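You operate a simulated robot arm through the tools that you are given. There is no shell and no other tool. Be economical: measure what you need, move in short steps, check, and stop when the job is done.

Carry out the task below with a simulated two-armed robot. There is one attempt and no reset: what you move stays moved.

Task
Open the parts door, take the silver insert from the open end of the base film deck and put it on the middle shelf of the parts cabinet and shut the door again. Then open the tubes door, take the green tape roll and put it on the top shelf of the tubes cabinet, then shut the door. Then open the wipes drawer, put the pink wipe from the inside of the wipes drawer on the shelf under the check bench and shut the drawer again. Then put the red tray on the top of the packing bench away on the base film deck top. Keep to this order.

It is judged by the outcome, as a careful person would: the job done as asked, and still so three seconds after it is handed in. It fails if anything else is knocked over, pushed out of place, dropped, spilled or broken.

Robot
Two 7-joint arms with two-finger parallel grippers on one trunk, on a base that drives. Base frame: it is fixed to the floor where the robot stands at the start and does not move with it; the origin is under the middle of the robot, x ahead of it, y to its left, z up. Lengths are in cm, angles in rad, forces in N, time in s.
The left shoulder is at the start at [8, 13.1, 94.7], the right one opposite. With the tool pointing down near the work surface each hand reaches from about 38 to 84 cm from the robot's upright axis, wherever it stands, measured 20 degrees to its own side. Places, roughly: base film deck top [540, -140, 80]; green tape roll (10x10x5 cm) [610, -140, 90]; middle shelf of the parts cabinet [470, -30, 80]; parts door [470, -10, 100]; pink wipe (10x6x3 cm) [-80, -530, 70]; red tray (12x10x3 cm) [450, -490, 80]; shelf under the check bench [280, -520, 30]; silver insert (6x5x2 cm) [600, -100, 90]; top shelf of the tubes cabinet [220, -40, 120]; tubes door [220, -20, 100]; wipes drawer [-70, -520, 70]. Payload 1.57 kg a hand.
The tool frame of a hand sits at the grasp point between the pads (the TCP): z along the fingers, y along the line on which they close. The tips reach 3 cm beyond it. The gripper opens to 11 cm. The fingers are 2.4 cm wide and 1.2 cm thick; the gripper's body (4.8 by 11.2 cm) begins 7.8 cm behind the TCP.
Orientation is that of the tool frame in the base frame, as [roll, pitch, yaw] about the fixed x, y, z axes, in that order (R = Rz(yaw) Ry(pitch) Rx(roll)). With the fingers straight down and closing along the base's y, the tool's x points along the base's -x, its y along +y and its z along -z.

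Tools
- The arms move only by the tool arm_command. It takes "left_plan", "right_plan" or both (then of equal length, played together; a hand with none holds still); each is a list of rows, each an object of numbers (a shift or turn left out is 0, a gripper value left out holds the last): "x", "y", "z": the shift along the tool's x, y, z in cm; "ax", "ay", "az": the turn, a rotation vector about the tool's x, y, z in degrees; "gripper": the gripper command, from -1 (fully open) to 1 (shut), values between in proportion. In form: [{"x": .., "y": .., "z": .., "ax": .., "ay": .., "az": .., "gripper": ..}, ...]. A call has 1 to 12 rows; each row is the pose to reach, as a shift and turn from the pose commanded when the call began, along the tool's axes at that moment. Rows are played at 5 a second. More than 5 cm and 0.15 rad between two rows, or a gripper value outside its range, and nothing of the call is played. A pose out of reach is approached as far as the arm can. The call stops where the force on the tool passes 40 N (or 10 N more than at its start, if that is more) or the arm is blocked; 0.2 s more then pass. The fingers move at their own pace (about 10.8 cm/s each) and stop on an object; they squeeze with about 33 N. The grip force told is the motor's: it shows also when the fingers shut on nothing. Time passes only in rows, and 0.2 s behind the last, so rows that repeat a pose let the fingers close. The reply holds the time, the measured pose of the TCP, the force on the tool along the base axes, the opening and the grip force, in the units named above and with some noise, with the torque about the TCP (base axes, N m) and any sound that the robot's microphone picked up.
- Cameras (640 x 400 px; columns grow to the right, rows downward): "scene" is now at [-4.54, 0.98, 145.35]; the picture's right is [0.09, -1.00, 0.00], its down [-0.22, -0.02, -0.98] and it looks along [0.97, 0.09, -0.22] (base axes); focal length 264 px, centre (320, 200). "left" rides on the left gripper at [7, -1.6, -14.1] in its tool frame; the picture's right is [0.23, 0.97, 0.00], its down [-0.86, 0.20, -0.48] and it looks along [-0.47, 0.11, 0.88] (tool axes); focal length 222 px, centre (320, 200). "right" rides on the right gripper at [7, 1.6, -14.1] in its tool frame; the picture's right is [-0.23, 0.97, 0.00], its down [-0.86, -0.20, -0.48] and it looks along [-0.47, -0.11, 0.88] (tool axes); focal length 222 px, centre (320, 200). There is no depth. A picture from a camera that has moved, and an enlarged one, comes with that camera's place and axes in the base frame and with its lens.
- get_image(camera): a new picture of that camera. It takes no simulated time.
- roll_base(legs): drives the robot by 1 to 6 legs, each [ahead, left, turn to the left] in cm, cm and rad, along the robot's own axes; the way and the turn of a leg run together, so that a leg with both is an arc; at most 150 cm and 3.142 rad a leg. The arms and the cameras ride along, it lands a little off, and it stops where it bumps. It gives what a move gives.
- head_to(pan, tilt): turns the head with the scene camera to pan (to the left, within 1.902 rad either way) and tilt (down, from -0.506 to 1.204), counted from straight ahead of the robot. It gives what a move gives.
- inspect(camera, box): a new picture of the part [left, top, right, bottom] of that camera's present view, enlarged. It takes no simulated time.
- sign_off(): hands the job in; it is judged then, once.

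Work in short steps. Places have to be worked out from the pictures, the camera data and where the tool is seen: move nearer, look again, correct. Check each grasp and each placing, and mend what went wrong. You have 207 turns and 190 pictures in all, those below and enlarged ones among them. Open the grippers and draw the arms clear of the work before you hand the job in, unless the task says otherwise.

The tools are called after "Call:" by a JSON object that holds its "api" and its "payload". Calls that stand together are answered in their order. arm_command: Moves the arms, as the interface text tells. Its arguments: {"type":"object","properties":{"left_plan":{"type":"array","items":{"type":"object","properties":{"x":{"type":"number"},"y":{"type":"number"},"z":{"type":"number"},"ax":{"type":"number"},"ay":{"type":"number"},"az":{"type":"number"},"gripper":{"type":"number"}}}},"right_plan":{"type":"array","items":{"type":"object","properties":{"x":{"type":"number"},"y":{"type":"number"},"z":{"type":"number"},"ax":{"type":"number"},"ay":{"type":"number"},"az":{"type":"number"},"gripper":{"type":"number"}}}}},"required":[]} The other tools are called the same way: roll_base (legs) drives the base; head_to (pan, tilt) turns the head that bears the scene camera; get_image (camera) takes a picture; inspect (camera, box) takes an enlarged picture of a part of a camera's view; sign_off () hands the job in.

At the start:

```text
t: 0.0
left_tool_pos: [54.48, 27.39, 125.27]
left_tool_rot: [3.141, -0.001, -3.141]
left_contact_force: [0.3, 0.0, 0.4]
left_ft_torque: [0.02, -0.01, -0.01]
left_opening: 11.0
left_finger_force: 0.1
right_tool_pos: [52.55, -27.01, 115.28]
right_tool_rot: [-3.141, 0.001, 3.141]
right_contact_force: [0.3, 0.1, -0.5]
right_ft_torque: [-0.01, -0.01, -0.02]
right_opening: 10.99
right_finger_force: 0.0
robot x, y, heading: [-0.29, -0.08, -0.008]
head pan, tilt: [0.094, 0.22]
```

scene: 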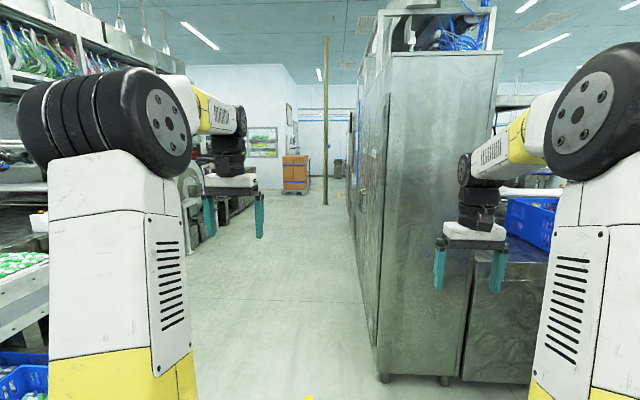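
right: 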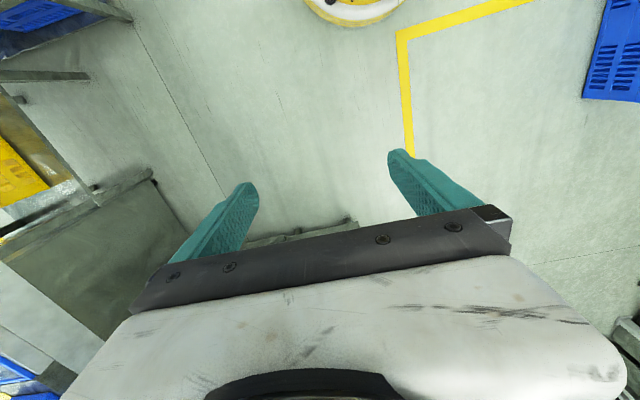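
left: 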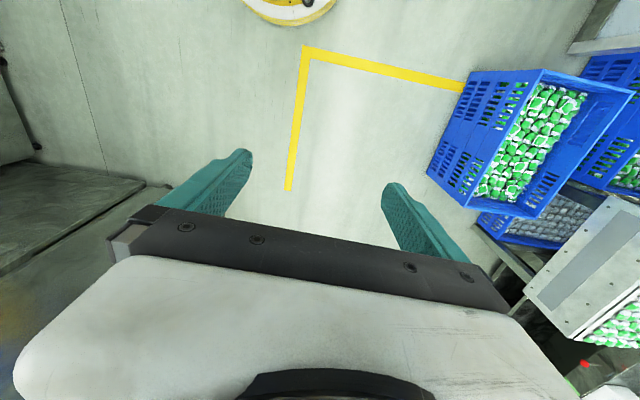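

I start by looking ahead and around to understand the layout.

Call:
{"api": "head_to", "payload": {"pan": 0, "tilt": 0.3}}

Call:
{"api": "inspect", "payload": {"camera": "scene", "box": [180, 80, 520, 300]}}

```text
t: 0.7
left_tool_pos: [54.46, 27.23, 125.26]
left_tool_rot: [-3.141, 0.001, 3.14]
left_contact_force: [0.5, 0.1, -0.8]
left_ft_torque: [0.01, 0.01, -0.02]
left_opening: 10.99
left_finger_force: 0.1
right_tool_pos: [52.48, -27.15, 115.32]
right_tool_rot: [3.141, -0.001, -3.141]
right_contact_force: [0.0, 0.4, 0.1]
right_ft_torque: [0.01, 0.0, -0.01]
right_opening: 11.0
right_finger_force: 0.0
robot x, y, heading: [0.06, 0.35, -0.0]
head pan, tilt: [0.0, 0.3]
```

```text
1.82 times, centred on (350, 190) of scene
camera zoom: at [-4.49, 0.11, 144.61], right [0.0, -1.0, 0.0], down [-0.3, 0.0, -0.96], along [0.96, 0.0, -0.3], focal length 480 px, centre (266, 218)
```

zoom: 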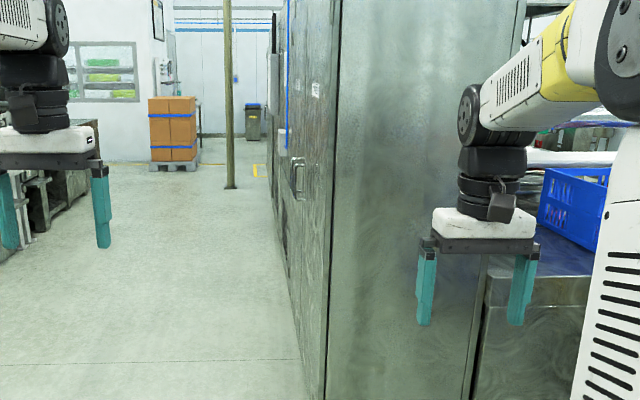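

I check the left side before driving into the aisle.

Call:
{"api": "head_to", "payload": {"pan": 0.7, "tilt": 0.45}}

Call:
{"api": "get_image", "payload": {"camera": "scene"}}

Call:
{"api": "head_to", "payload": {"pan": -1.2, "tilt": 0.45}}

Call:
{"api": "get_image", "payload": {"camera": "scene"}}

```text
t: 1.7
left_tool_pos: [54.53, 27.28, 125.2]
left_tool_rot: [3.14, -0.002, -3.141]
left_contact_force: [-0.3, -0.3, -0.1]
left_ft_torque: [0.0, 0.03, 0.02]
left_opening: 11.0
left_finger_force: 0.0
right_tool_pos: [52.45, -27.22, 115.29]
right_tool_rot: [-3.142, 0.0, 3.142]
right_contact_force: [0.3, 0.6, -0.4]
right_ft_torque: [0.02, -0.05, 0.01]
right_opening: 11.0
right_finger_force: 0.1
robot x, y, heading: [0.14, -0.3, 0.001]
head pan, tilt: [0.7, 0.45]
```

```text
185 pictures are left
camera scene: at [-6.79, 6.03, 143.21], right [0.64, -0.77, 0.0], down [-0.33, -0.28, -0.9], along [0.69, 0.58, -0.44], focal length 264 px, centre (320, 200)
```

scene: 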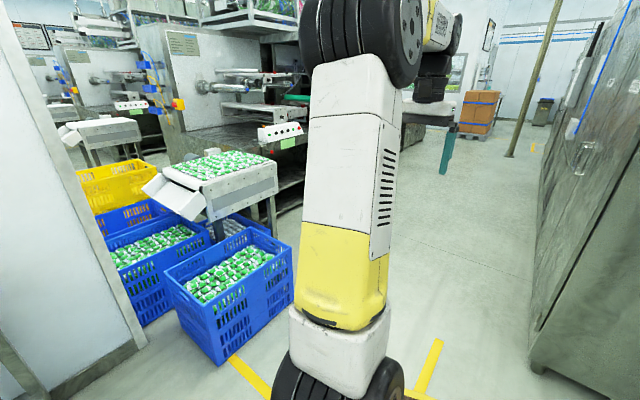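

```text
t: 3.6
left_tool_pos: [54.48, 27.3, 125.32]
left_tool_rot: [3.141, -0.001, -3.141]
left_contact_force: [0.4, -0.2, 0.9]
left_ft_torque: [0.04, -0.03, -0.02]
left_opening: 11.01
left_finger_force: 0.0
right_tool_pos: [52.56, -27.2, 115.18]
right_tool_rot: [3.141, -0.001, -3.141]
right_contact_force: [0.5, -0.1, 0.0]
right_ft_torque: [-0.01, -0.03, 0.0]
right_opening: 10.99
right_finger_force: 0.1
robot x, y, heading: [-0.03, 0.12, 0.001]
head pan, tilt: [-1.201, 0.45]
```

```text
184 pictures are left
camera scene: at [-10.5, -8.46, 143.21], right [-0.93, -0.36, 0.0], down [-0.16, 0.41, -0.9], along [0.33, -0.84, -0.44], focal length 264 px, centre (320, 200)
```

scene: 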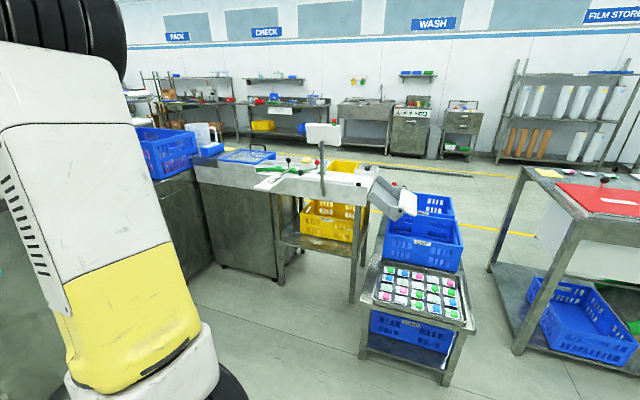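

The aisle is clear from y≈-20 to y≈105. I shift left and drive ahead along the aisle.

Call:
{"api": "roll_base", "payload": {"legs": [[0, 45, 0], [150, 0, 0], [150, 0, 0]]}}

Call:
{"api": "head_to", "payload": {"pan": -0.5, "tilt": 0.25}}

Call:
{"api": "get_image", "payload": {"camera": "scene"}}

```text
t: 20.2
left_tool_pos: [350.4, 76.83, 125.24]
left_tool_rot: [3.141, -0.001, -3.125]
left_contact_force: [-0.6, -0.3, -0.4]
left_ft_torque: [-0.01, -0.01, -0.03]
left_opening: 11.01
left_finger_force: 0.1
right_tool_pos: [349.23, 22.48, 115.18]
right_tool_rot: [-3.141, 0.001, -3.127]
right_contact_force: [-0.1, -0.3, -0.6]
right_ft_torque: [0.01, 0.0, -0.01]
right_opening: 11.01
right_finger_force: 0.0
robot x, y, heading: [296.48, 48.87, 0.016]
head pan, tilt: [-1.201, 0.45]
```

```text
t: 21.3
left_tool_pos: [350.43, 76.84, 125.39]
left_tool_rot: [-3.141, 0.0, -3.125]
left_contact_force: [-0.5, -1.0, -0.4]
left_ft_torque: [0.01, 0.01, 0.0]
left_opening: 11.01
left_finger_force: 0.1
right_tool_pos: [349.17, 22.36, 115.2]
right_tool_rot: [-3.141, -0.001, -3.126]
right_contact_force: [-0.1, -0.5, 0.3]
right_ft_torque: [0.01, 0.03, -0.02]
right_opening: 11.01
right_finger_force: 0.0
robot x, y, heading: [296.24, 48.74, 0.018]
head pan, tilt: [-0.499, 0.25]
```

```text
183 pictures are left
camera scene: at [290.72, 44.23, 145.07], right [-0.47, -0.88, 0.0], down [-0.22, 0.12, -0.97], along [0.86, -0.45, -0.25], focal length 264 px, centre (320, 200)
```

scene: 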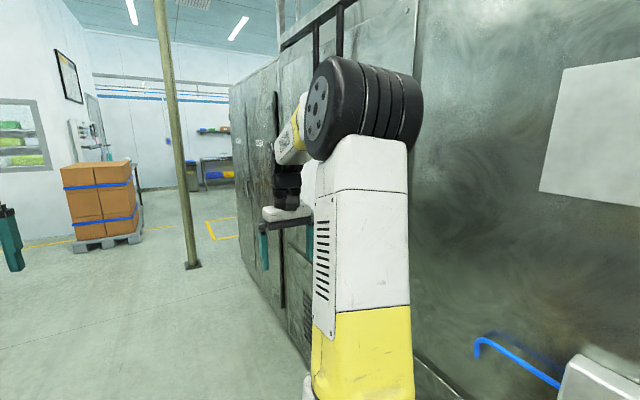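

I continue alongside the parts cabinet and look right at its door.

Call:
{"api": "roll_base", "payload": {"legs": [[100, 12, 0]]}}

Call:
{"api": "head_to", "payload": {"pan": -1.0, "tilt": 0.3}}

Call:
{"api": "get_image", "payload": {"camera": "scene"}}

```text
t: 26.5
left_tool_pos: [450.07, 89.94, 125.29]
left_tool_rot: [-3.14, 0.001, -3.13]
left_contact_force: [0.4, 0.2, 0.9]
left_ft_torque: [-0.03, -0.01, 0.03]
left_opening: 10.99
left_finger_force: 0.1
right_tool_pos: [448.58, 35.61, 115.23]
right_tool_rot: [3.141, 0.002, -3.13]
right_contact_force: [-0.1, -0.3, 0.0]
right_ft_torque: [-0.01, 0.03, 0.01]
right_opening: 11.02
right_finger_force: 0.1
robot x, y, heading: [395.85, 61.91, 0.012]
head pan, tilt: [-0.499, 0.25]
```

```text
t: 27.4
left_tool_pos: [449.99, 90.0, 125.34]
left_tool_rot: [-3.141, 0.0, -3.13]
left_contact_force: [0.0, -0.2, -0.6]
left_ft_torque: [-0.02, -0.03, 0.01]
left_opening: 11.01
left_finger_force: 0.0
right_tool_pos: [448.8, 35.62, 115.26]
right_tool_rot: [-3.139, 0.0, -3.129]
right_contact_force: [0.7, 0.5, -0.9]
right_ft_torque: [0.01, 0.01, 0.01]
right_opening: 11.04
right_finger_force: 0.1
robot x, y, heading: [396.21, 62.14, 0.016]
head pan, tilt: [-1.0, 0.3]
```

```text
182 pictures are left
camera scene: at [387.19, 54.27, 144.6], right [-0.83, -0.55, 0.0], down [-0.16, 0.25, -0.96], along [0.53, -0.8, -0.3], focal length 264 px, centre (320, 200)
```

scene: 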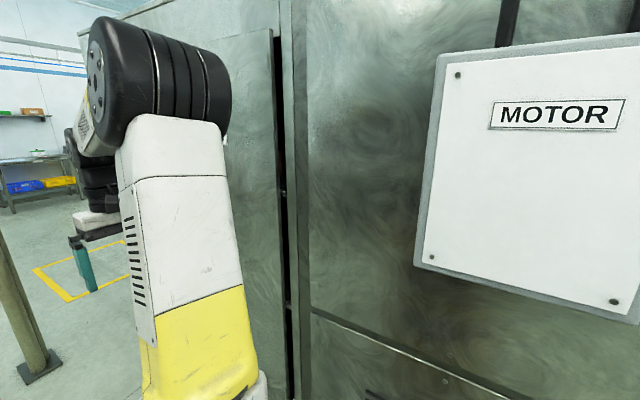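

I drive further to x≈470, back off to y≈80, and turn to face the cabinet.

Call:
{"api": "roll_base", "payload": {"legs": [[74, 13, 0], [0, 0, -1.585]]}}

Call:
{"api": "head_to", "payload": {"pan": 0, "tilt": 0.3}}

Call:
{"api": "get_image", "payload": {"camera": "scene"}}

```text
t: 35.4
left_tool_pos: [496.47, 21.51, 125.32]
left_tool_rot: [-3.141, 0.002, 1.57]
left_contact_force: [-0.3, -0.3, 0.2]
left_ft_torque: [0.01, 0.01, -0.02]
left_opening: 10.98
left_finger_force: 0.0
right_tool_pos: [442.18, 23.69, 115.39]
right_tool_rot: [3.141, 0.0, 1.57]
right_contact_force: [0.7, 0.3, 0.3]
right_ft_torque: [-0.03, 0.02, -0.01]
right_opening: 10.97
right_finger_force: 0.0
robot x, y, heading: [469.4, 76.54, -1.571]
head pan, tilt: [-1.0, 0.3]
```

```text
t: 36.6
left_tool_pos: [496.53, 21.67, 125.29]
left_tool_rot: [-3.141, 0.0, 1.568]
left_contact_force: [-0.7, -0.7, 0.4]
left_ft_torque: [0.01, -0.02, 0.0]
left_opening: 11.01
left_finger_force: 0.1
right_tool_pos: [442.26, 23.72, 115.22]
right_tool_rot: [3.141, 0.0, 1.57]
right_contact_force: [-0.2, 0.9, -0.1]
right_ft_torque: [0.01, 0.02, 0.02]
right_opening: 10.99
right_finger_force: 0.0
robot x, y, heading: [469.61, 76.29, -1.572]
head pan, tilt: [0.0, 0.3]
```

```text
181 pictures are left
camera scene: at [469.55, 80.89, 144.6], right [-1.0, 0.0, 0.0], down [0.0, 0.3, -0.96], along [0.0, -0.96, -0.3], focal length 264 px, centre (320, 200)
```

scene: 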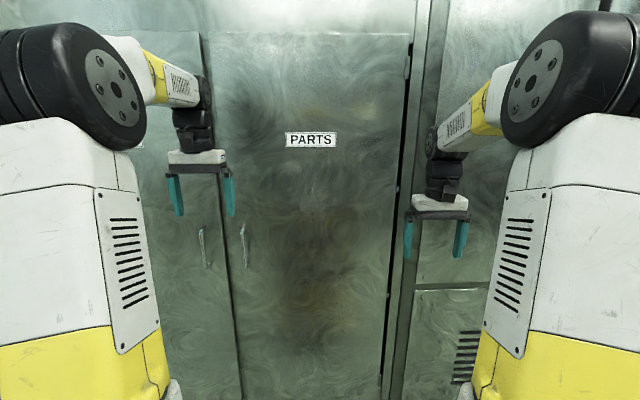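

The PARTS door hinges on its right (x≈442), and its handle is a vertical bar near x≈497, z≈92–108. I turn the left gripper to point forward at handle height.

Call:
{"api": "arm_command", "payload": {"left_plan": [{"z": 2.2, "ay": -8.18}, {"z": 4.4, "ay": -16.36}, {"z": 6.6, "ay": -24.5}, {"z": 8.8, "ay": -32.7}, {"z": 11, "ay": -40.9}, {"z": 13.2, "ay": -49.1}, {"z": 15.4, "ay": -57.3}, {"z": 17.6, "ay": -65.4}, {"z": 19.8, "ay": -73.6}, {"z": 22, "ay": -81.8}, {"z": 24.2, "ay": -90}, {"z": 24.2, "ay": -90}]}}

Call:
{"api": "get_image", "payload": {"camera": "scene"}}

Call:
{"api": "get_image", "payload": {"camera": "left"}}

```text
t: 39.2
left_tool_pos: [497.54, 19.43, 100.28]
left_tool_rot: [0.411, 1.57, -1.163]
left_contact_force: [-0.6, -0.8, 0.2]
left_ft_torque: [-0.01, 0.0, 0.02]
left_opening: 10.97
left_finger_force: 0.1
left hand out of reach, approached as far as the arm can: row 6, 8, 9, 10, 11, 12
right_tool_pos: [442.15, 23.7, 115.25]
right_tool_rot: [3.14, 0.0, 1.566]
right_contact_force: [-0.1, 0.3, 0.7]
right_ft_torque: [-0.01, 0.0, -0.02]
right_opening: 10.96
right_finger_force: 0.1
robot x, y, heading: [469.16, 76.02, -1.57]
head pan, tilt: [0.0, 0.3]
```

```text
180 pictures are left
camera scene: at [469.54, 80.89, 144.6], right [-1.0, 0.0, 0.0], down [0.0, 0.3, -0.96], along [0.0, -0.96, -0.3], focal length 264 px, centre (320, 200)
```

scene: 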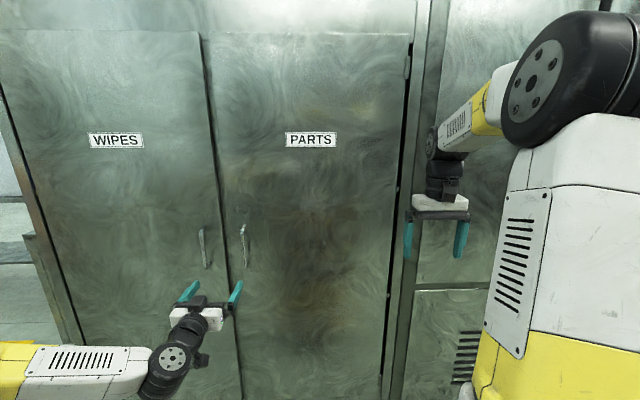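

```text
179 pictures are left
camera left: at [495.84, 33.72, 93.42], right [0.97, 0.0, -0.23], down [0.2, 0.48, 0.85], along [0.11, -0.88, 0.47], focal length 222 px, centre (320, 200)
```

left: 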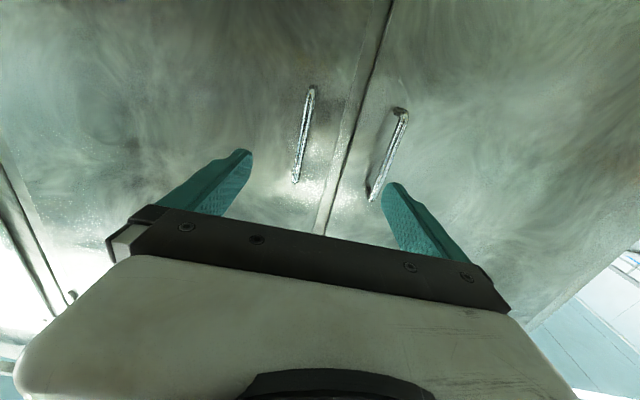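

The handle is at about x≈495, y≈0, z≈93–109. I roll forward so the open fingers straddle it.

Call:
{"api": "roll_base", "payload": {"legs": [[14, -2, 0]]}}

Call:
{"api": "get_image", "payload": {"camera": "left"}}

```text
t: 40.6
left_tool_pos: [495.6, 5.53, 100.34]
left_tool_rot: [-2.936, 1.57, 1.775]
left_contact_force: [0.2, 0.1, -0.6]
left_ft_torque: [-0.02, -0.04, -0.02]
left_opening: 11.01
left_finger_force: 0.0
right_tool_pos: [440.29, 9.58, 115.32]
right_tool_rot: [3.141, 0.0, 1.569]
right_contact_force: [-0.6, 0.0, 1.5]
right_ft_torque: [-0.01, -0.01, -0.02]
right_opening: 11.02
right_finger_force: 0.0
robot x, y, heading: [467.46, 62.57, -1.573]
head pan, tilt: [0.0, 0.3]
```

```text
178 pictures are left
camera left: at [493.92, 19.75, 93.47], right [0.97, 0.0, -0.23], down [0.2, 0.48, 0.85], along [0.11, -0.88, 0.47], focal length 222 px, centre (320, 200)
```

left: 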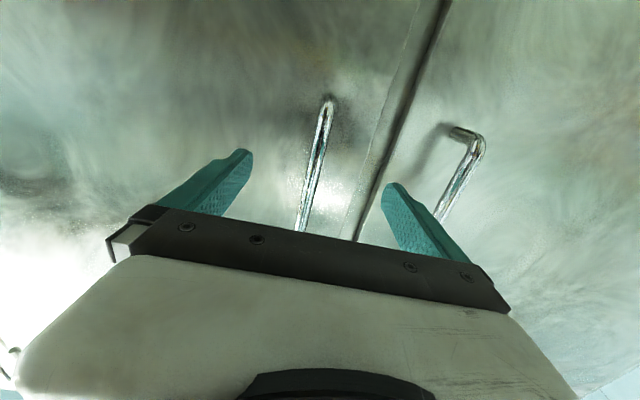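

The bar is centred between the fingers; I advance the hand a few cm and look.

Call:
{"api": "arm_command", "payload": {"left_plan": [{"z": 3}, {"z": 6}, {"z": 6}]}}

Call:
{"api": "get_image", "payload": {"camera": "left"}}

Call:
{"api": "inspect", "payload": {"camera": "scene", "box": [140, 180, 320, 340]}}

```text
t: 41.4
left_tool_pos: [495.62, -0.38, 100.4]
left_tool_rot: [0.69, 1.57, -0.884]
left_contact_force: [0.7, -0.4, 0.0]
left_ft_torque: [0.0, 0.0, -0.01]
left_opening: 11.0
left_finger_force: 0.1
right_tool_pos: [440.09, 9.58, 115.29]
right_tool_rot: [-3.141, -0.001, 1.57]
right_contact_force: [-0.1, 0.3, -0.3]
right_ft_torque: [-0.03, -0.02, -0.02]
right_opening: 11.01
right_finger_force: 0.0
robot x, y, heading: [467.26, 62.35, -1.568]
head pan, tilt: [0.0, 0.3]
```

```text
177 pictures are left
camera left: at [493.89, 13.78, 93.5], right [0.97, 0.0, -0.23], down [0.2, 0.48, 0.85], along [0.11, -0.88, 0.47], focal length 222 px, centre (320, 200)
```

left: 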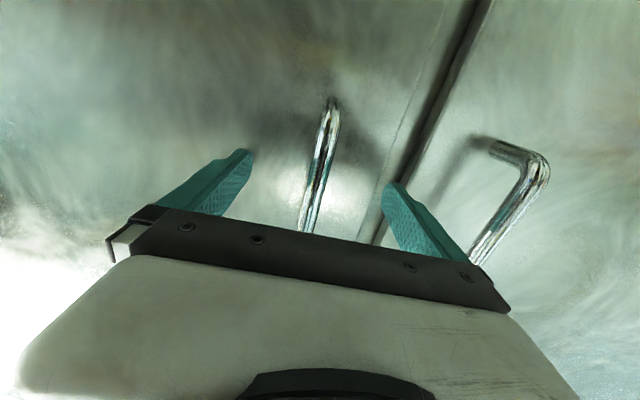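

```text
2.50 times, centred on (230, 260) of scene
camera zoom: at [467.53, 66.88, 144.6], right [-1.0, 0.0, 0.0], down [0.0, 0.3, -0.96], along [0.0, -0.96, -0.3], focal length 660 px, centre (545, 50)
```

zoom: 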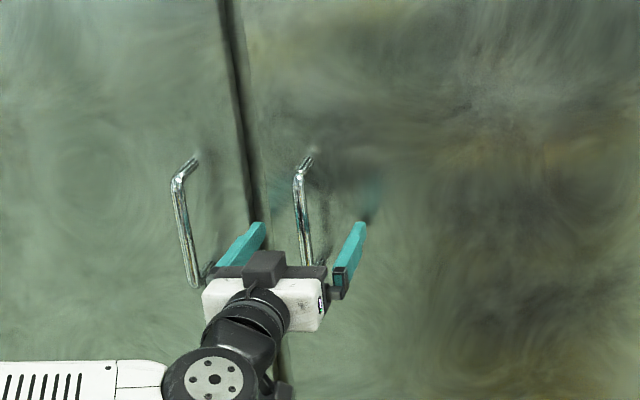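

Bar sits between the fingers around y≈-3. I advance 3.5 cm and close.

Call:
{"api": "arm_command", "payload": {"left_plan": [{"z": 2}, {"z": 3.5}, {"z": 3.5, "gripper": 1}, {"z": 3.5, "gripper": 1}, {"z": 3.5, "gripper": 1}, {"z": 3.5, "gripper": 1}]}}

Call:
{"api": "get_image", "payload": {"camera": "left"}}

```text
t: 41.7
left_tool_pos: [495.47, -1.28, 100.46]
left_tool_rot: [2.147, 1.569, 0.567]
left_contact_force: [2.8, 14.5, 4.0]
left_ft_torque: [-0.12, 0.15, -0.73]
left_opening: 10.87
left_finger_force: 0.1
right_tool_pos: [440.25, 9.72, 115.12]
right_tool_rot: [3.141, 0.0, 1.573]
right_contact_force: [0.3, 0.6, 0.5]
right_ft_torque: [-0.01, 0.03, 0.01]
right_opening: 11.03
right_finger_force: 0.0
robot x, y, heading: [467.49, 62.38, -1.571]
head pan, tilt: [0.0, 0.3]
stopped in row 1 (left hand): the force on the tool passed its limit at 72 N (the readings are from after the stop); the commanded pose is now the measured one
```

```text
175 pictures are left
camera left: at [493.83, 12.97, 93.51], right [0.97, -0.01, -0.23], down [0.2, 0.48, 0.86], along [0.1, -0.88, 0.47], focal length 222 px, centre (320, 200)
```

left: 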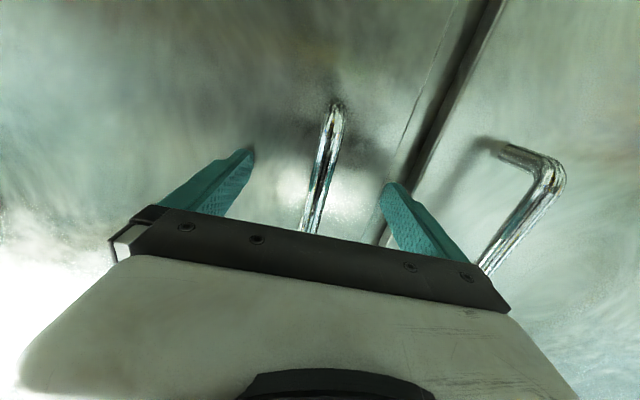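

The tips touched the door face (y≈-4.3), so the bar lies within the fingers. I back off slightly and close on it.

Call:
{"api": "arm_command", "payload": {"left_plan": [{"z": -0.6}, {"z": -0.6, "gripper": 1}, {"z": -0.6, "gripper": 1}, {"z": -0.6, "gripper": 1}, {"z": -0.6, "gripper": 1}]}}

Call:
{"api": "get_image", "payload": {"camera": "left"}}

```text
t: 42.5
left_tool_pos: [495.74, -0.82, 100.39]
left_tool_rot: [2.52, 1.567, 0.947]
left_contact_force: [-32.6, -5.1, -10.1]
left_ft_torque: [-0.48, -0.01, 0.45]
left_opening: 2.36
left_finger_force: 16.0
right_tool_pos: [440.27, 9.62, 115.24]
right_tool_rot: [3.14, -0.001, 1.567]
right_contact_force: [-0.1, -0.1, 0.2]
right_ft_torque: [0.05, -0.07, -0.03]
right_opening: 10.98
right_finger_force: 0.1
robot x, y, heading: [467.58, 62.75, -1.573]
head pan, tilt: [0.0, 0.3]
stopped in row 3 (left hand): the force on the tool passed its limit at 45 N (the readings are from after the stop); the commanded pose is now the measured one
```

```text
174 pictures are left
camera left: at [493.9, 13.35, 93.39], right [0.97, 0.0, -0.23], down [0.2, 0.48, 0.86], along [0.11, -0.88, 0.46], focal length 222 px, centre (320, 200)
```

left: 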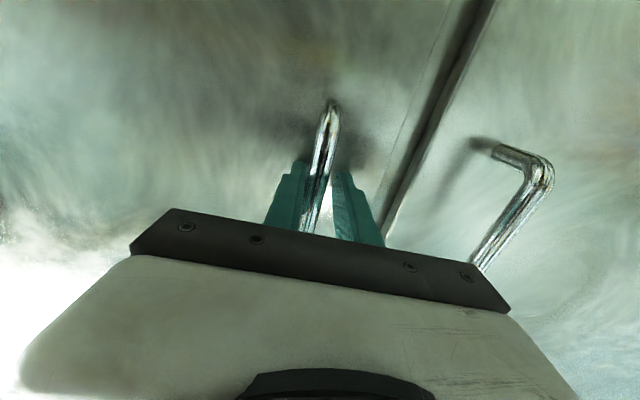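

The finger on the hinge side touched first; I shift the hand 0.7 cm to -x and finish closing.

Call:
{"api": "arm_command", "payload": {"left_plan": [{"y": -0.6, "gripper": 0.6}, {"y": -0.8, "gripper": 1}, {"y": -0.8, "gripper": 1}, {"y": -0.8, "gripper": 1}]}}

```text
t: 43.5
left_tool_pos: [495.15, -0.81, 100.35]
left_tool_rot: [2.216, 1.568, 0.648]
left_contact_force: [-4.0, -1.0, 1.7]
left_ft_torque: [-0.03, 0.2, -0.13]
left_opening: 1.4
left_finger_force: 30.5
right_tool_pos: [440.33, 9.53, 115.2]
right_tool_rot: [3.141, 0.001, 1.569]
right_contact_force: [-1.3, 0.7, 0.4]
right_ft_torque: [0.02, -0.03, 0.01]
right_opening: 10.99
right_finger_force: 0.1
robot x, y, heading: [467.52, 61.97, -1.569]
head pan, tilt: [0.0, 0.3]
stopped in row 4 (left hand): the force on the tool passed its limit at 45 N (the readings are from after the stop); the commanded pose is now the measured one
```

The bar is gripped (1.4 cm). I swing the door by driving the base on an arc about the hinge (≈(443,-5)).

Call:
{"api": "roll_base", "payload": {"legs": [[-2.45, -6.8, 0.1], [-2.45, -6.8, 0.1]]}}

Call:
{"api": "get_image", "payload": {"camera": "left"}}

Call:
{"api": "get_image", "payload": {"camera": "scene"}}

```text
t: 45.2
left_tool_pos: [492.93, 9.28, 100.32]
left_tool_rot: [2.135, 1.569, 0.764]
left_contact_force: [-13.1, -4.5, 0.4]
left_ft_torque: [-0.02, 0.23, 0.07]
left_opening: 1.37
left_finger_force: 30.3
right_tool_pos: [437.0, 8.8, 115.21]
right_tool_rot: [-3.142, 0.0, 1.77]
right_contact_force: [-0.3, 0.8, 0.2]
right_ft_torque: [0.01, 0.0, 0.01]
right_opening: 10.98
right_finger_force: 0.1
robot x, y, heading: [453.36, 65.95, -1.374]
head pan, tilt: [0.0, 0.3]
```

```text
173 pictures are left
camera left: at [488.31, 22.97, 93.41], right [0.95, 0.2, -0.23], down [0.1, 0.51, 0.86], along [0.28, -0.84, 0.47], focal length 222 px, centre (320, 200)
```

left: 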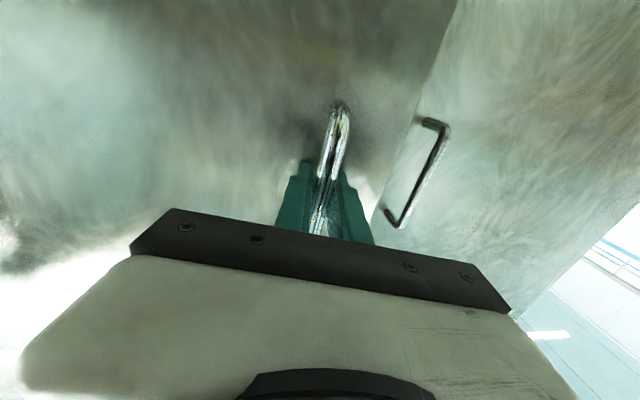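

```text
172 pictures are left
camera scene: at [452.44, 70.29, 144.6], right [-0.98, -0.2, 0.0], down [-0.06, 0.29, -0.96], along [0.19, -0.94, -0.3], focal length 264 px, centre (320, 200)
```

scene: 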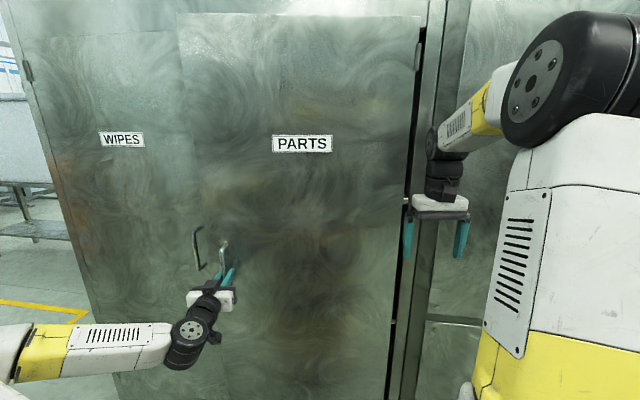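

The door follows well. Continue the same arc to about 0.8 rad.

Call:
{"api": "roll_base", "payload": {"legs": [[-2.45, -6.8, 0.1], [-2.45, -6.8, 0.1], [-2.45, -6.8, 0.1]]}}

Call:
{"api": "roll_base", "payload": {"legs": [[-2.45, -6.8, 0.1], [-2.45, -6.8, 0.1], [-2.45, -6.8, 0.1]]}}

Call:
{"api": "get_image", "payload": {"camera": "scene"}}

```text
t: 47.5
left_tool_pos: [485.84, 23.23, 100.34]
left_tool_rot: [-3.106, 1.568, 2.088]
left_contact_force: [-1.6, -0.9, -0.4]
left_ft_torque: [0.17, 0.11, -0.02]
left_opening: 1.39
left_finger_force: 29.9
right_tool_pos: [433.14, 6.57, 115.16]
right_tool_rot: [-3.141, 0.0, 2.062]
right_contact_force: [0.1, -0.8, 0.3]
right_ft_torque: [-0.02, -0.01, 0.01]
right_opening: 11.02
right_finger_force: 0.0
robot x, y, heading: [432.04, 65.69, -1.079]
head pan, tilt: [0.0, 0.3]
stopped in leg 3: the force on the tool passed its limit at 41 N (the readings are from after the stop); the commanded pose is now the measured one
```

```text
t: 49.8
left_tool_pos: [475.08, 34.47, 100.3]
left_tool_rot: [-3.095, 1.567, 2.395]
left_contact_force: [-14.9, -20.3, -3.9]
left_ft_torque: [-0.1, -0.02, 0.18]
left_opening: 1.39
left_finger_force: 30.5
right_tool_pos: [429.6, 3.13, 115.13]
right_tool_rot: [3.14, 0.0, 2.364]
right_contact_force: [0.1, 0.2, -0.1]
right_ft_torque: [-0.02, -0.03, -0.07]
right_opening: 10.98
right_finger_force: 0.0
robot x, y, heading: [411.33, 59.05, -0.779]
head pan, tilt: [0.0, 0.3]
```

```text
171 pictures are left
camera scene: at [408.04, 62.63, 144.6], right [-0.7, -0.71, 0.0], down [-0.21, 0.21, -0.96], along [0.68, -0.67, -0.3], focal length 264 px, centre (320, 200)
```

scene: 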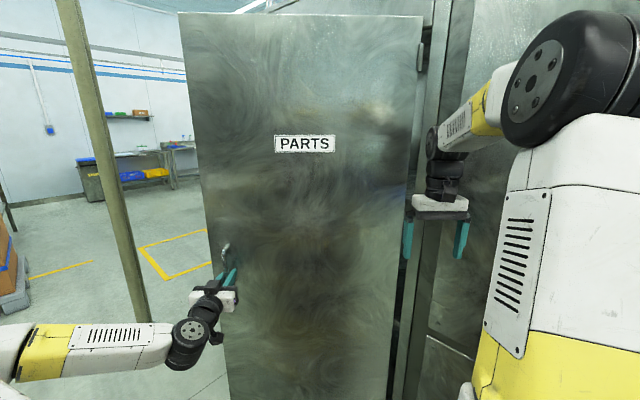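

Door is at ~45°. I tuck the right hand back toward the robot before continuing, and check the clearance on the right.

Call:
{"api": "arm_command", "payload": {"right_plan": [{"x": 4, "z": -1}, {"x": 8, "z": -2}, {"x": 12, "z": -3}, {"x": 15, "z": -3}]}}

Call:
{"api": "head_to", "payload": {"pan": -0.9, "tilt": 0.4}}

Call:
{"api": "get_image", "payload": {"camera": "scene"}}

```text
t: 50.8
left_tool_pos: [474.95, 34.42, 100.3]
left_tool_rot: [-2.863, 1.567, 2.628]
left_contact_force: [-3.6, -4.1, 1.8]
left_ft_torque: [0.44, 0.4, -0.12]
left_opening: 1.4
left_finger_force: 30.0
right_tool_pos: [419.13, 13.68, 118.25]
right_tool_rot: [3.142, -0.002, 2.365]
right_contact_force: [0.6, 0.0, 0.4]
right_ft_torque: [0.04, 0.02, 0.01]
right_opening: 11.01
right_finger_force: 0.2
robot x, y, heading: [411.39, 59.19, -0.78]
head pan, tilt: [0.0, 0.3]
```

```text
t: 52.0
left_tool_pos: [474.93, 34.54, 100.33]
left_tool_rot: [-2.942, 1.566, 2.549]
left_contact_force: [-5.2, -7.9, 0.2]
left_ft_torque: [-0.04, -0.05, 0.13]
left_opening: 1.37
left_finger_force: 30.0
right_tool_pos: [419.05, 13.67, 118.23]
right_tool_rot: [3.14, -0.001, 2.362]
right_contact_force: [0.5, -0.5, 0.9]
right_ft_torque: [0.01, -0.03, 0.0]
right_opening: 10.98
right_finger_force: 0.1
robot x, y, heading: [411.29, 59.26, -0.776]
head pan, tilt: [-0.901, 0.4]
```

```text
170 pictures are left
camera scene: at [400.43, 60.03, 143.68], right [-0.99, 0.11, 0.0], down [0.04, 0.39, -0.92], along [-0.1, -0.92, -0.39], focal length 264 px, centre (320, 200)
```

scene: 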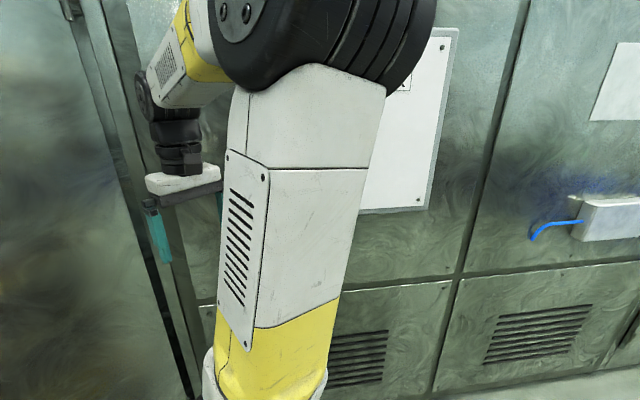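

Clearance is sufficient. I continue the arc by another 0.4 rad.

Call:
{"api": "roll_base", "payload": {"legs": [[-2.45, -6.8, 0.1], [-2.45, -6.8, 0.1]]}}

Call:
{"api": "roll_base", "payload": {"legs": [[-2.45, -6.8, 0.1], [-2.45, -6.8, 0.1]]}}

Call:
{"api": "get_image", "payload": {"camera": "scene"}}

```text
t: 53.7
left_tool_pos: [466.24, 39.98, 100.27]
left_tool_rot: [-2.987, 1.567, 2.695]
left_contact_force: [-15.8, -34.3, -5.3]
left_ft_torque: [-0.29, -0.47, 0.36]
left_opening: 1.42
left_finger_force: 30.7
right_tool_pos: [415.72, 8.6, 118.15]
right_tool_rot: [3.139, 0.001, 2.566]
right_contact_force: [0.5, 0.0, -0.2]
right_ft_torque: [-0.02, 0.03, -0.02]
right_opening: 10.99
right_finger_force: 0.0
robot x, y, heading: [398.88, 51.81, -0.58]
head pan, tilt: [-0.901, 0.4]
```

```text
t: 55.3
left_tool_pos: [456.58, 43.55, 100.3]
left_tool_rot: [-2.855, 1.566, 3.023]
left_contact_force: [-7.4, -29.6, -3.6]
left_ft_torque: [-0.08, -0.39, 0.27]
left_opening: 1.39
left_finger_force: 30.6
right_tool_pos: [413.3, 3.03, 118.28]
right_tool_rot: [3.141, 0.0, 2.765]
right_contact_force: [-0.1, 0.8, 0.4]
right_ft_torque: [-0.01, 0.0, -0.03]
right_opening: 10.99
right_finger_force: 0.0
robot x, y, heading: [388.38, 42.21, -0.381]
head pan, tilt: [-0.901, 0.4]
```

```text
169 pictures are left
camera scene: at [378.22, 38.3, 143.67], right [-0.96, -0.29, 0.0], down [-0.11, 0.37, -0.92], along [0.27, -0.88, -0.39], focal length 264 px, centre (320, 200)
```

scene: 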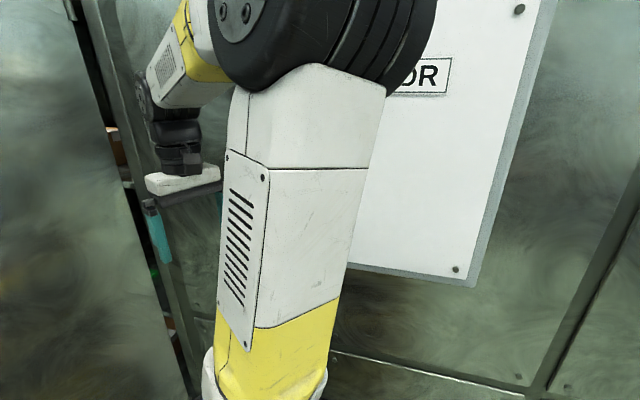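

Door is at ~75°. I finish the last 15° with small straight back-offs of the base.

Call:
{"api": "roll_base", "payload": {"legs": [[-6.6, -1.25, 0]]}}

Call:
{"api": "roll_base", "payload": {"legs": [[-6.7, -2.1, 0]]}}

Call:
{"api": "head_to", "payload": {"pan": 0.2, "tilt": 0.3}}

Call:
{"api": "get_image", "payload": {"camera": "scene"}}

```text
t: 56.3
left_tool_pos: [449.81, 44.75, 100.3]
left_tool_rot: [-2.727, 1.564, -3.137]
left_contact_force: [-1.2, -16.5, -1.7]
left_ft_torque: [-0.05, -0.15, 0.09]
left_opening: 1.37
left_finger_force: 30.2
right_tool_pos: [406.72, 4.36, 118.2]
right_tool_rot: [3.139, 0.0, 2.765]
right_contact_force: [0.0, 0.4, 0.3]
right_ft_torque: [0.0, -0.01, 0.04]
right_opening: 11.02
right_finger_force: 0.0
robot x, y, heading: [381.9, 43.12, -0.375]
head pan, tilt: [-0.901, 0.4]
```

```text
t: 57.3
left_tool_pos: [442.62, 45.09, 100.27]
left_tool_rot: [-2.664, 1.564, -3.079]
left_contact_force: [1.2, -20.6, -3.3]
left_ft_torque: [-0.12, -0.18, 0.12]
left_opening: 1.36
left_finger_force: 30.4
right_tool_pos: [399.82, 5.04, 118.32]
right_tool_rot: [-3.139, 0.0, 2.767]
right_contact_force: [1.1, 3.7, 0.2]
right_ft_torque: [-0.29, 0.08, 0.03]
right_opening: 10.7
right_finger_force: 0.0
robot x, y, heading: [374.79, 43.73, -0.378]
head pan, tilt: [-0.901, 0.4]
```

```text
t: 58.6
left_tool_pos: [442.73, 45.11, 100.28]
left_tool_rot: [-2.6, 1.564, -3.014]
left_contact_force: [0.3, -6.6, -3.8]
left_ft_torque: [-0.01, -0.04, 0.06]
left_opening: 1.37
left_finger_force: 29.9
right_tool_pos: [399.65, 4.78, 118.26]
right_tool_rot: [3.141, 0.0, 2.765]
right_contact_force: [-1.2, 2.6, 0.3]
right_ft_torque: [-0.2, -0.07, -0.08]
right_opening: 10.82
right_finger_force: 0.0
robot x, y, heading: [374.36, 43.92, -0.379]
head pan, tilt: [0.201, 0.3]
```

```text
168 pictures are left
camera scene: at [370.99, 47.42, 144.6], right [-0.17, -0.98, 0.0], down [-0.29, 0.05, -0.96], along [0.94, -0.17, -0.3], focal length 264 px, centre (320, 200)
```

scene: 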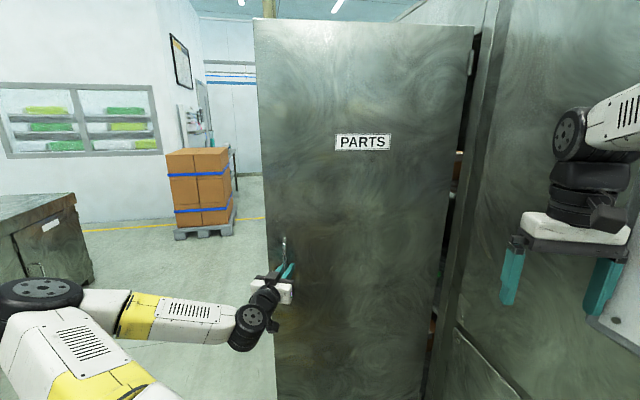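

The door is ~90° open. The right gripper lightly touches the motor panel, so I release the handle, back the left hand off, and lift the right hand away.

Call:
{"api": "arm_command", "payload": {"left_plan": [{"gripper": -1}, {"gripper": -1}, {"gripper": -1}, {"gripper": -1}]}}

Call:
{"api": "roll_base", "payload": {"legs": [[-10, 10, 0]]}}

Call:
{"api": "head_to", "payload": {"pan": 0.38, "tilt": 0.35}}

Call:
{"api": "get_image", "payload": {"camera": "scene"}}

```text
t: 59.6
left_tool_pos: [442.78, 45.18, 100.38]
left_tool_rot: [-2.576, 1.564, -2.989]
left_contact_force: [-0.3, 0.2, 0.6]
left_ft_torque: [-0.02, -0.01, 0.02]
left_opening: 11.0
left_finger_force: 0.0
right_tool_pos: [399.68, 5.0, 118.19]
right_tool_rot: [3.141, 0.0, 2.765]
right_contact_force: [0.0, 2.0, -0.1]
right_ft_torque: [-0.12, -0.03, -0.04]
right_opening: 10.88
right_finger_force: 0.0
robot x, y, heading: [374.8, 43.67, -0.372]
head pan, tilt: [0.201, 0.3]
```

```text
t: 61.0
left_tool_pos: [437.0, 58.02, 100.36]
left_tool_rot: [-2.586, 1.562, -3.0]
left_contact_force: [0.2, -0.3, -0.3]
left_ft_torque: [0.0, -0.01, 0.01]
left_opening: 11.0
left_finger_force: 0.1
right_tool_pos: [393.97, 17.91, 118.22]
right_tool_rot: [3.142, -0.001, 2.766]
right_contact_force: [-0.1, 0.7, 0.9]
right_ft_torque: [0.0, -0.01, 0.0]
right_opening: 11.02
right_finger_force: 0.0
robot x, y, heading: [369.19, 56.81, -0.373]
head pan, tilt: [0.201, 0.3]
```

```text
t: 61.7
left_tool_pos: [436.98, 58.08, 100.33]
left_tool_rot: [-2.574, 1.563, -2.985]
left_contact_force: [0.2, 0.1, 0.9]
left_ft_torque: [-0.01, 0.01, 0.02]
left_opening: 11.02
left_finger_force: 0.0
right_tool_pos: [394.01, 17.93, 118.16]
right_tool_rot: [3.14, 0.0, 2.766]
right_contact_force: [0.4, 0.6, -0.4]
right_ft_torque: [0.03, 0.04, 0.03]
right_opening: 10.99
right_finger_force: 0.1
robot x, y, heading: [369.6, 57.11, -0.377]
head pan, tilt: [0.38, 0.351]
```

```text
167 pictures are left
camera scene: at [365.43, 62.07, 144.13], right [0.01, -1.0, 0.0], down [-0.34, 0.0, -0.94], along [0.94, 0.0, -0.34], focal length 264 px, centre (320, 200)
```

scene: 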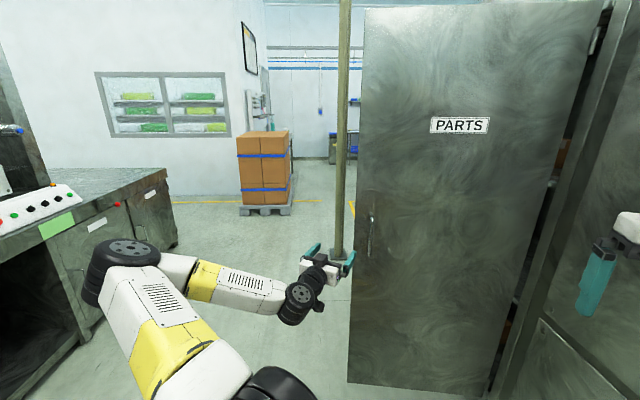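

The aisle is wide on the left. I drive around the door edge and past the cabinets to see the deck.

Call:
{"api": "roll_base", "payload": {"legs": [[0, 0, 0.375], [0, 50, 0], [150, 0, 0]]}}

Call:
{"api": "head_to", "payload": {"pan": -0.9, "tilt": 0.3}}

Call:
{"api": "get_image", "payload": {"camera": "scene"}}

```text
t: 65.8
left_tool_pos: [431.91, 131.07, 100.32]
left_tool_rot: [-2.42, 1.565, -2.464]
left_contact_force: [-0.3, -0.4, 0.8]
left_ft_torque: [0.0, 0.03, 0.01]
left_opening: 11.0
left_finger_force: 0.1
right_tool_pos: [406.46, 77.95, 118.26]
right_tool_rot: [3.141, 0.0, 3.137]
right_contact_force: [0.8, 0.3, -0.2]
right_ft_torque: [-0.01, 0.0, 0.01]
right_opening: 11.02
right_finger_force: 0.0
robot x, y, heading: [368.82, 105.42, -0.013]
head pan, tilt: [0.38, 0.351]
stopped in leg 2: the robot was blocked; the commanded pose is now the measured one
```

```text
t: 67.2
left_tool_pos: [431.91, 130.92, 100.37]
left_tool_rot: [-2.379, 1.564, -2.423]
left_contact_force: [-0.8, -0.3, -0.1]
left_ft_torque: [-0.02, -0.03, -0.05]
left_opening: 11.01
left_finger_force: 0.1
right_tool_pos: [406.46, 77.95, 118.17]
right_tool_rot: [3.138, 0.0, 3.137]
right_contact_force: [-0.4, -1.3, 0.3]
right_ft_torque: [0.01, -0.02, -0.04]
right_opening: 10.97
right_finger_force: 0.0
robot x, y, heading: [369.2, 105.79, -0.004]
head pan, tilt: [-0.901, 0.3]
```

```text
166 pictures are left
camera scene: at [360.93, 98.03, 144.57], right [-0.79, -0.62, 0.0], down [-0.18, 0.24, -0.95], along [0.59, -0.75, -0.3], focal length 264 px, centre (320, 200)
```

scene: 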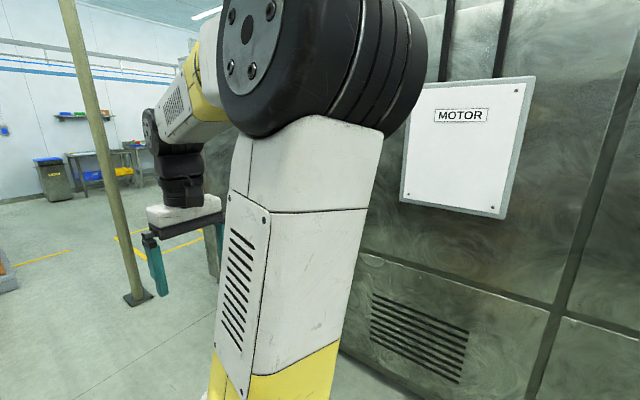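

Something blocked the base on the left; I look there.

Call:
{"api": "head_to", "payload": {"pan": 1.2, "tilt": 0.7}}

Call:
{"api": "get_image", "payload": {"camera": "scene"}}

Call:
{"api": "head_to", "payload": {"pan": 0.3, "tilt": 0.5}}

Call:
{"api": "get_image", "payload": {"camera": "scene"}}

```text
t: 69.2
left_tool_pos: [432.05, 130.96, 100.39]
left_tool_rot: [-2.382, 1.563, -2.428]
left_contact_force: [0.8, 0.6, -0.4]
left_ft_torque: [0.01, 0.0, 0.02]
left_opening: 11.0
left_finger_force: 0.0
right_tool_pos: [406.25, 78.03, 118.31]
right_tool_rot: [3.137, 0.001, 3.136]
right_contact_force: [0.5, 0.8, 0.3]
right_ft_torque: [0.02, 0.0, 0.03]
right_opening: 11.0
right_finger_force: 0.1
robot x, y, heading: [369.4, 105.66, -0.003]
head pan, tilt: [1.201, 0.7]
```

```text
165 pictures are left
camera scene: at [358.32, 113.29, 141.01], right [0.93, -0.37, 0.0], down [-0.24, -0.6, -0.77], along [0.28, 0.71, -0.64], focal length 264 px, centre (320, 200)
```

scene: 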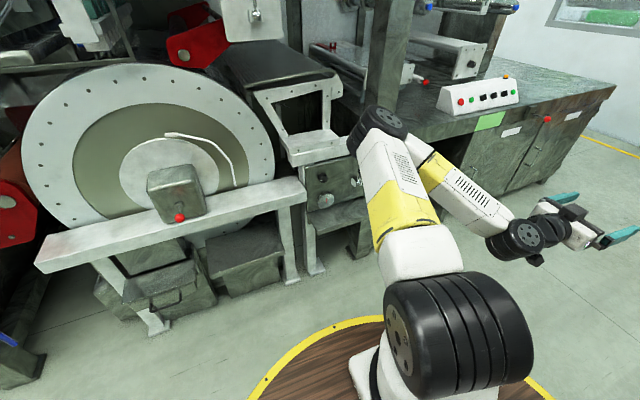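

```text
t: 70.4
left_tool_pos: [432.03, 131.04, 100.34]
left_tool_rot: [-2.39, 1.563, -2.434]
left_contact_force: [-0.4, -0.7, -0.7]
left_ft_torque: [-0.02, 0.01, -0.04]
left_opening: 10.99
left_finger_force: 0.1
right_tool_pos: [406.37, 77.91, 118.17]
right_tool_rot: [3.139, -0.001, 3.135]
right_contact_force: [-0.7, 0.1, 0.3]
right_ft_torque: [0.01, 0.0, 0.03]
right_opening: 11.01
right_finger_force: 0.1
robot x, y, heading: [368.99, 105.75, -0.003]
head pan, tilt: [0.3, 0.499]
```

```text
164 pictures are left
camera scene: at [363.9, 108.03, 142.77], right [0.29, -0.96, 0.0], down [-0.46, -0.14, -0.88], along [0.84, 0.26, -0.48], focal length 264 px, centre (320, 200)
```

scene: 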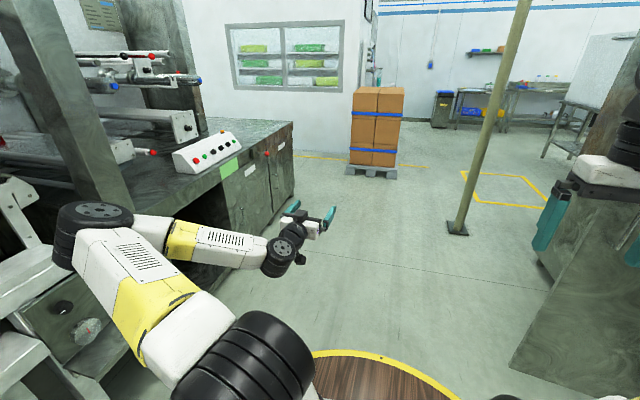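

The base itself stopped near the press frame; the bench ahead starts only at y≈200. I go ahead a little, then further left, then past the door.

Call:
{"api": "roll_base", "payload": {"legs": [[25, -2, 0], [10, 15, 0]]}}

Call:
{"api": "head_to", "payload": {"pan": -0.9, "tilt": 0.6}}

Call:
{"api": "get_image", "payload": {"camera": "scene"}}

```text
t: 72.8
left_tool_pos: [459.05, 132.51, 100.22]
left_tool_rot: [-2.277, 1.561, -2.309]
left_contact_force: [0.2, 0.3, -0.4]
left_ft_torque: [-0.01, 0.0, -0.01]
left_opening: 10.99
left_finger_force: 0.0
right_tool_pos: [433.65, 79.04, 118.08]
right_tool_rot: [3.136, 0.001, -3.141]
right_contact_force: [0.1, -0.1, -0.3]
right_ft_torque: [-0.03, 0.02, 0.02]
right_opening: 11.0
right_finger_force: 0.1
robot x, y, heading: [396.6, 106.59, -0.0]
head pan, tilt: [0.3, 0.499]
stopped in leg 2: the robot was blocked; the commanded pose is now the measured one
```

```text
t: 74.2
left_tool_pos: [459.15, 132.43, 100.19]
left_tool_rot: [-2.208, 1.559, -2.242]
left_contact_force: [0.3, -0.6, -0.3]
left_ft_torque: [0.0, -0.05, 0.0]
left_opening: 11.0
left_finger_force: 0.1
right_tool_pos: [433.6, 79.18, 118.14]
right_tool_rot: [3.137, 0.001, -3.14]
right_contact_force: [-0.6, 0.4, 1.0]
right_ft_torque: [0.01, 0.01, 0.01]
right_opening: 11.01
right_finger_force: 0.1
robot x, y, heading: [396.4, 106.93, -0.003]
head pan, tilt: [-0.901, 0.6]
```

```text
163 pictures are left
camera scene: at [387.81, 99.21, 141.79], right [-0.79, -0.62, -0.01], down [-0.35, 0.45, -0.82], along [0.51, -0.64, -0.57], focal length 264 px, centre (320, 200)
```

scene: 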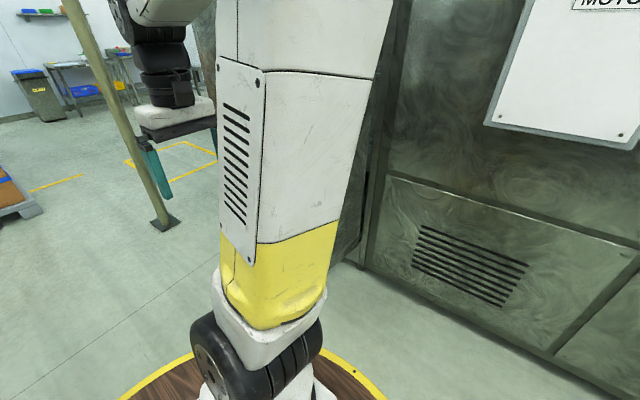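

The round platform is the robot's own base top; what blocks is the left elbow sticking out. I move off 4 cm and fold the left hand back to the pointing-down pose.

Call:
{"api": "roll_base", "payload": {"legs": [[0, -5, 0]]}}

Call:
{"api": "arm_command", "payload": {"left_plan": [{"x": -2.2, "ay": 8.18}, {"x": -4.4, "ay": 16.36}, {"x": -6.6, "ay": 24.5}, {"x": -8.8, "ay": 32.7}, {"x": -11, "ay": 40.9}, {"x": -13.2, "ay": 49.1}, {"x": -15.4, "ay": 57.3}, {"x": -17.6, "ay": 65.4}, {"x": -19.8, "ay": 73.6}, {"x": -22, "ay": 81.8}, {"x": -24.2, "z": -4, "ay": 90}, {"x": -24.2, "z": -8, "ay": 90}]}}

Call:
{"api": "head_to", "payload": {"pan": 0.6, "tilt": 0.4}}

Call:
{"api": "get_image", "payload": {"camera": "scene"}}

```text
t: 75.1
left_tool_pos: [459.37, 128.1, 99.95]
left_tool_rot: [-2.065, 1.553, -2.096]
left_contact_force: [-0.2, -0.6, 0.5]
left_ft_torque: [0.02, 0.0, -0.03]
left_opening: 11.01
left_finger_force: 0.0
right_tool_pos: [433.99, 74.67, 118.21]
right_tool_rot: [3.141, -0.002, 3.141]
right_contact_force: [0.0, 0.9, 1.0]
right_ft_torque: [-0.01, -0.01, -0.01]
right_opening: 11.01
right_finger_force: 0.0
robot x, y, heading: [396.49, 101.79, -0.006]
head pan, tilt: [-0.901, 0.6]
```

```text
t: 77.7
left_tool_pos: [451.46, 128.59, 124.25]
left_tool_rot: [-3.128, -0.01, 3.109]
left_contact_force: [0.8, -0.4, 0.0]
left_ft_torque: [0.02, 0.03, -0.03]
left_opening: 11.02
left_finger_force: 0.1
left hand out of reach, approached as far as the arm can: row 5, 6, 10, 11
right_tool_pos: [433.91, 74.8, 118.26]
right_tool_rot: [3.141, 0.001, 3.141]
right_contact_force: [0.2, -0.4, -0.5]
right_ft_torque: [0.01, 0.05, -0.01]
right_opening: 11.0
right_finger_force: 0.1
robot x, y, heading: [396.64, 102.12, -0.001]
head pan, tilt: [-0.901, 0.6]
```

```text
t: 79.3
left_tool_pos: [451.37, 128.59, 124.12]
left_tool_rot: [-3.126, -0.01, 3.109]
left_contact_force: [0.8, -0.2, 0.3]
left_ft_torque: [-0.01, 0.03, 0.0]
left_opening: 11.0
left_finger_force: 0.1
right_tool_pos: [433.82, 74.79, 118.23]
right_tool_rot: [3.14, -0.002, 3.141]
right_contact_force: [0.5, 0.3, 0.6]
right_ft_torque: [0.02, 0.02, 0.01]
right_opening: 10.98
right_finger_force: 0.0
robot x, y, heading: [396.15, 102.11, -0.006]
head pan, tilt: [0.6, 0.4]
```

```text
162 pictures are left
camera scene: at [390.24, 107.22, 143.68], right [0.56, -0.83, 0.0], down [-0.32, -0.22, -0.92], along [0.76, 0.52, -0.39], focal length 264 px, centre (320, 200)
```

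scene: 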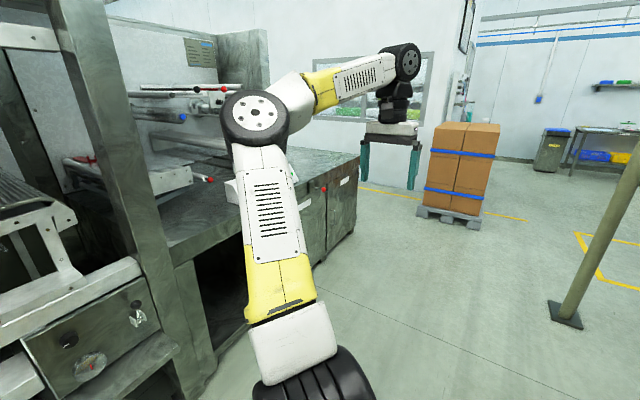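

Compact again. I drive ahead past the door edge, toward x≈530.

Call:
{"api": "roll_base", "payload": {"legs": [[20, 12, 0], [110, 0, 0]]}}

Call:
{"api": "head_to", "payload": {"pan": -1.0, "tilt": 0.3}}

Call:
{"api": "get_image", "payload": {"camera": "scene"}}

```text
t: 86.3
left_tool_pos: [582.11, 138.93, 124.25]
left_tool_rot: [-3.126, -0.008, 3.096]
left_contact_force: [0.3, 0.0, -0.2]
left_ft_torque: [0.04, -0.03, 0.01]
left_opening: 10.98
left_finger_force: 0.0
right_tool_pos: [563.87, 85.4, 118.27]
right_tool_rot: [3.141, -0.002, 3.128]
right_contact_force: [0.6, 0.9, 0.4]
right_ft_torque: [0.03, 0.01, -0.02]
right_opening: 11.0
right_finger_force: 0.0
robot x, y, heading: [526.77, 113.01, -0.02]
head pan, tilt: [0.6, 0.4]
```

```text
t: 88.0
left_tool_pos: [582.02, 138.98, 124.3]
left_tool_rot: [-3.124, -0.007, 3.096]
left_contact_force: [-0.1, 0.2, -0.6]
left_ft_torque: [-0.01, 0.0, 0.0]
left_opening: 11.02
left_finger_force: 0.0
right_tool_pos: [563.96, 85.29, 118.16]
right_tool_rot: [3.141, -0.001, 3.131]
right_contact_force: [-0.4, 0.7, -0.6]
right_ft_torque: [-0.03, -0.01, 0.01]
right_opening: 11.03
right_finger_force: 0.1
robot x, y, heading: [526.72, 113.31, -0.009]
head pan, tilt: [-1.0, 0.3]
```

```text
161 pictures are left
camera scene: at [517.88, 105.29, 144.6], right [-0.85, -0.53, 0.0], down [-0.16, 0.25, -0.96], along [0.5, -0.81, -0.3], focal length 264 px, centre (320, 200)
```

scene: 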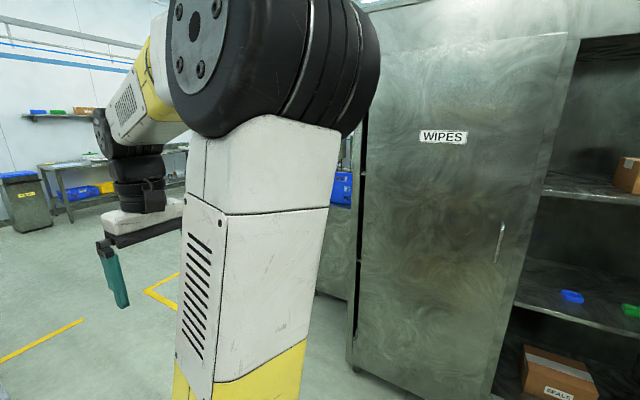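

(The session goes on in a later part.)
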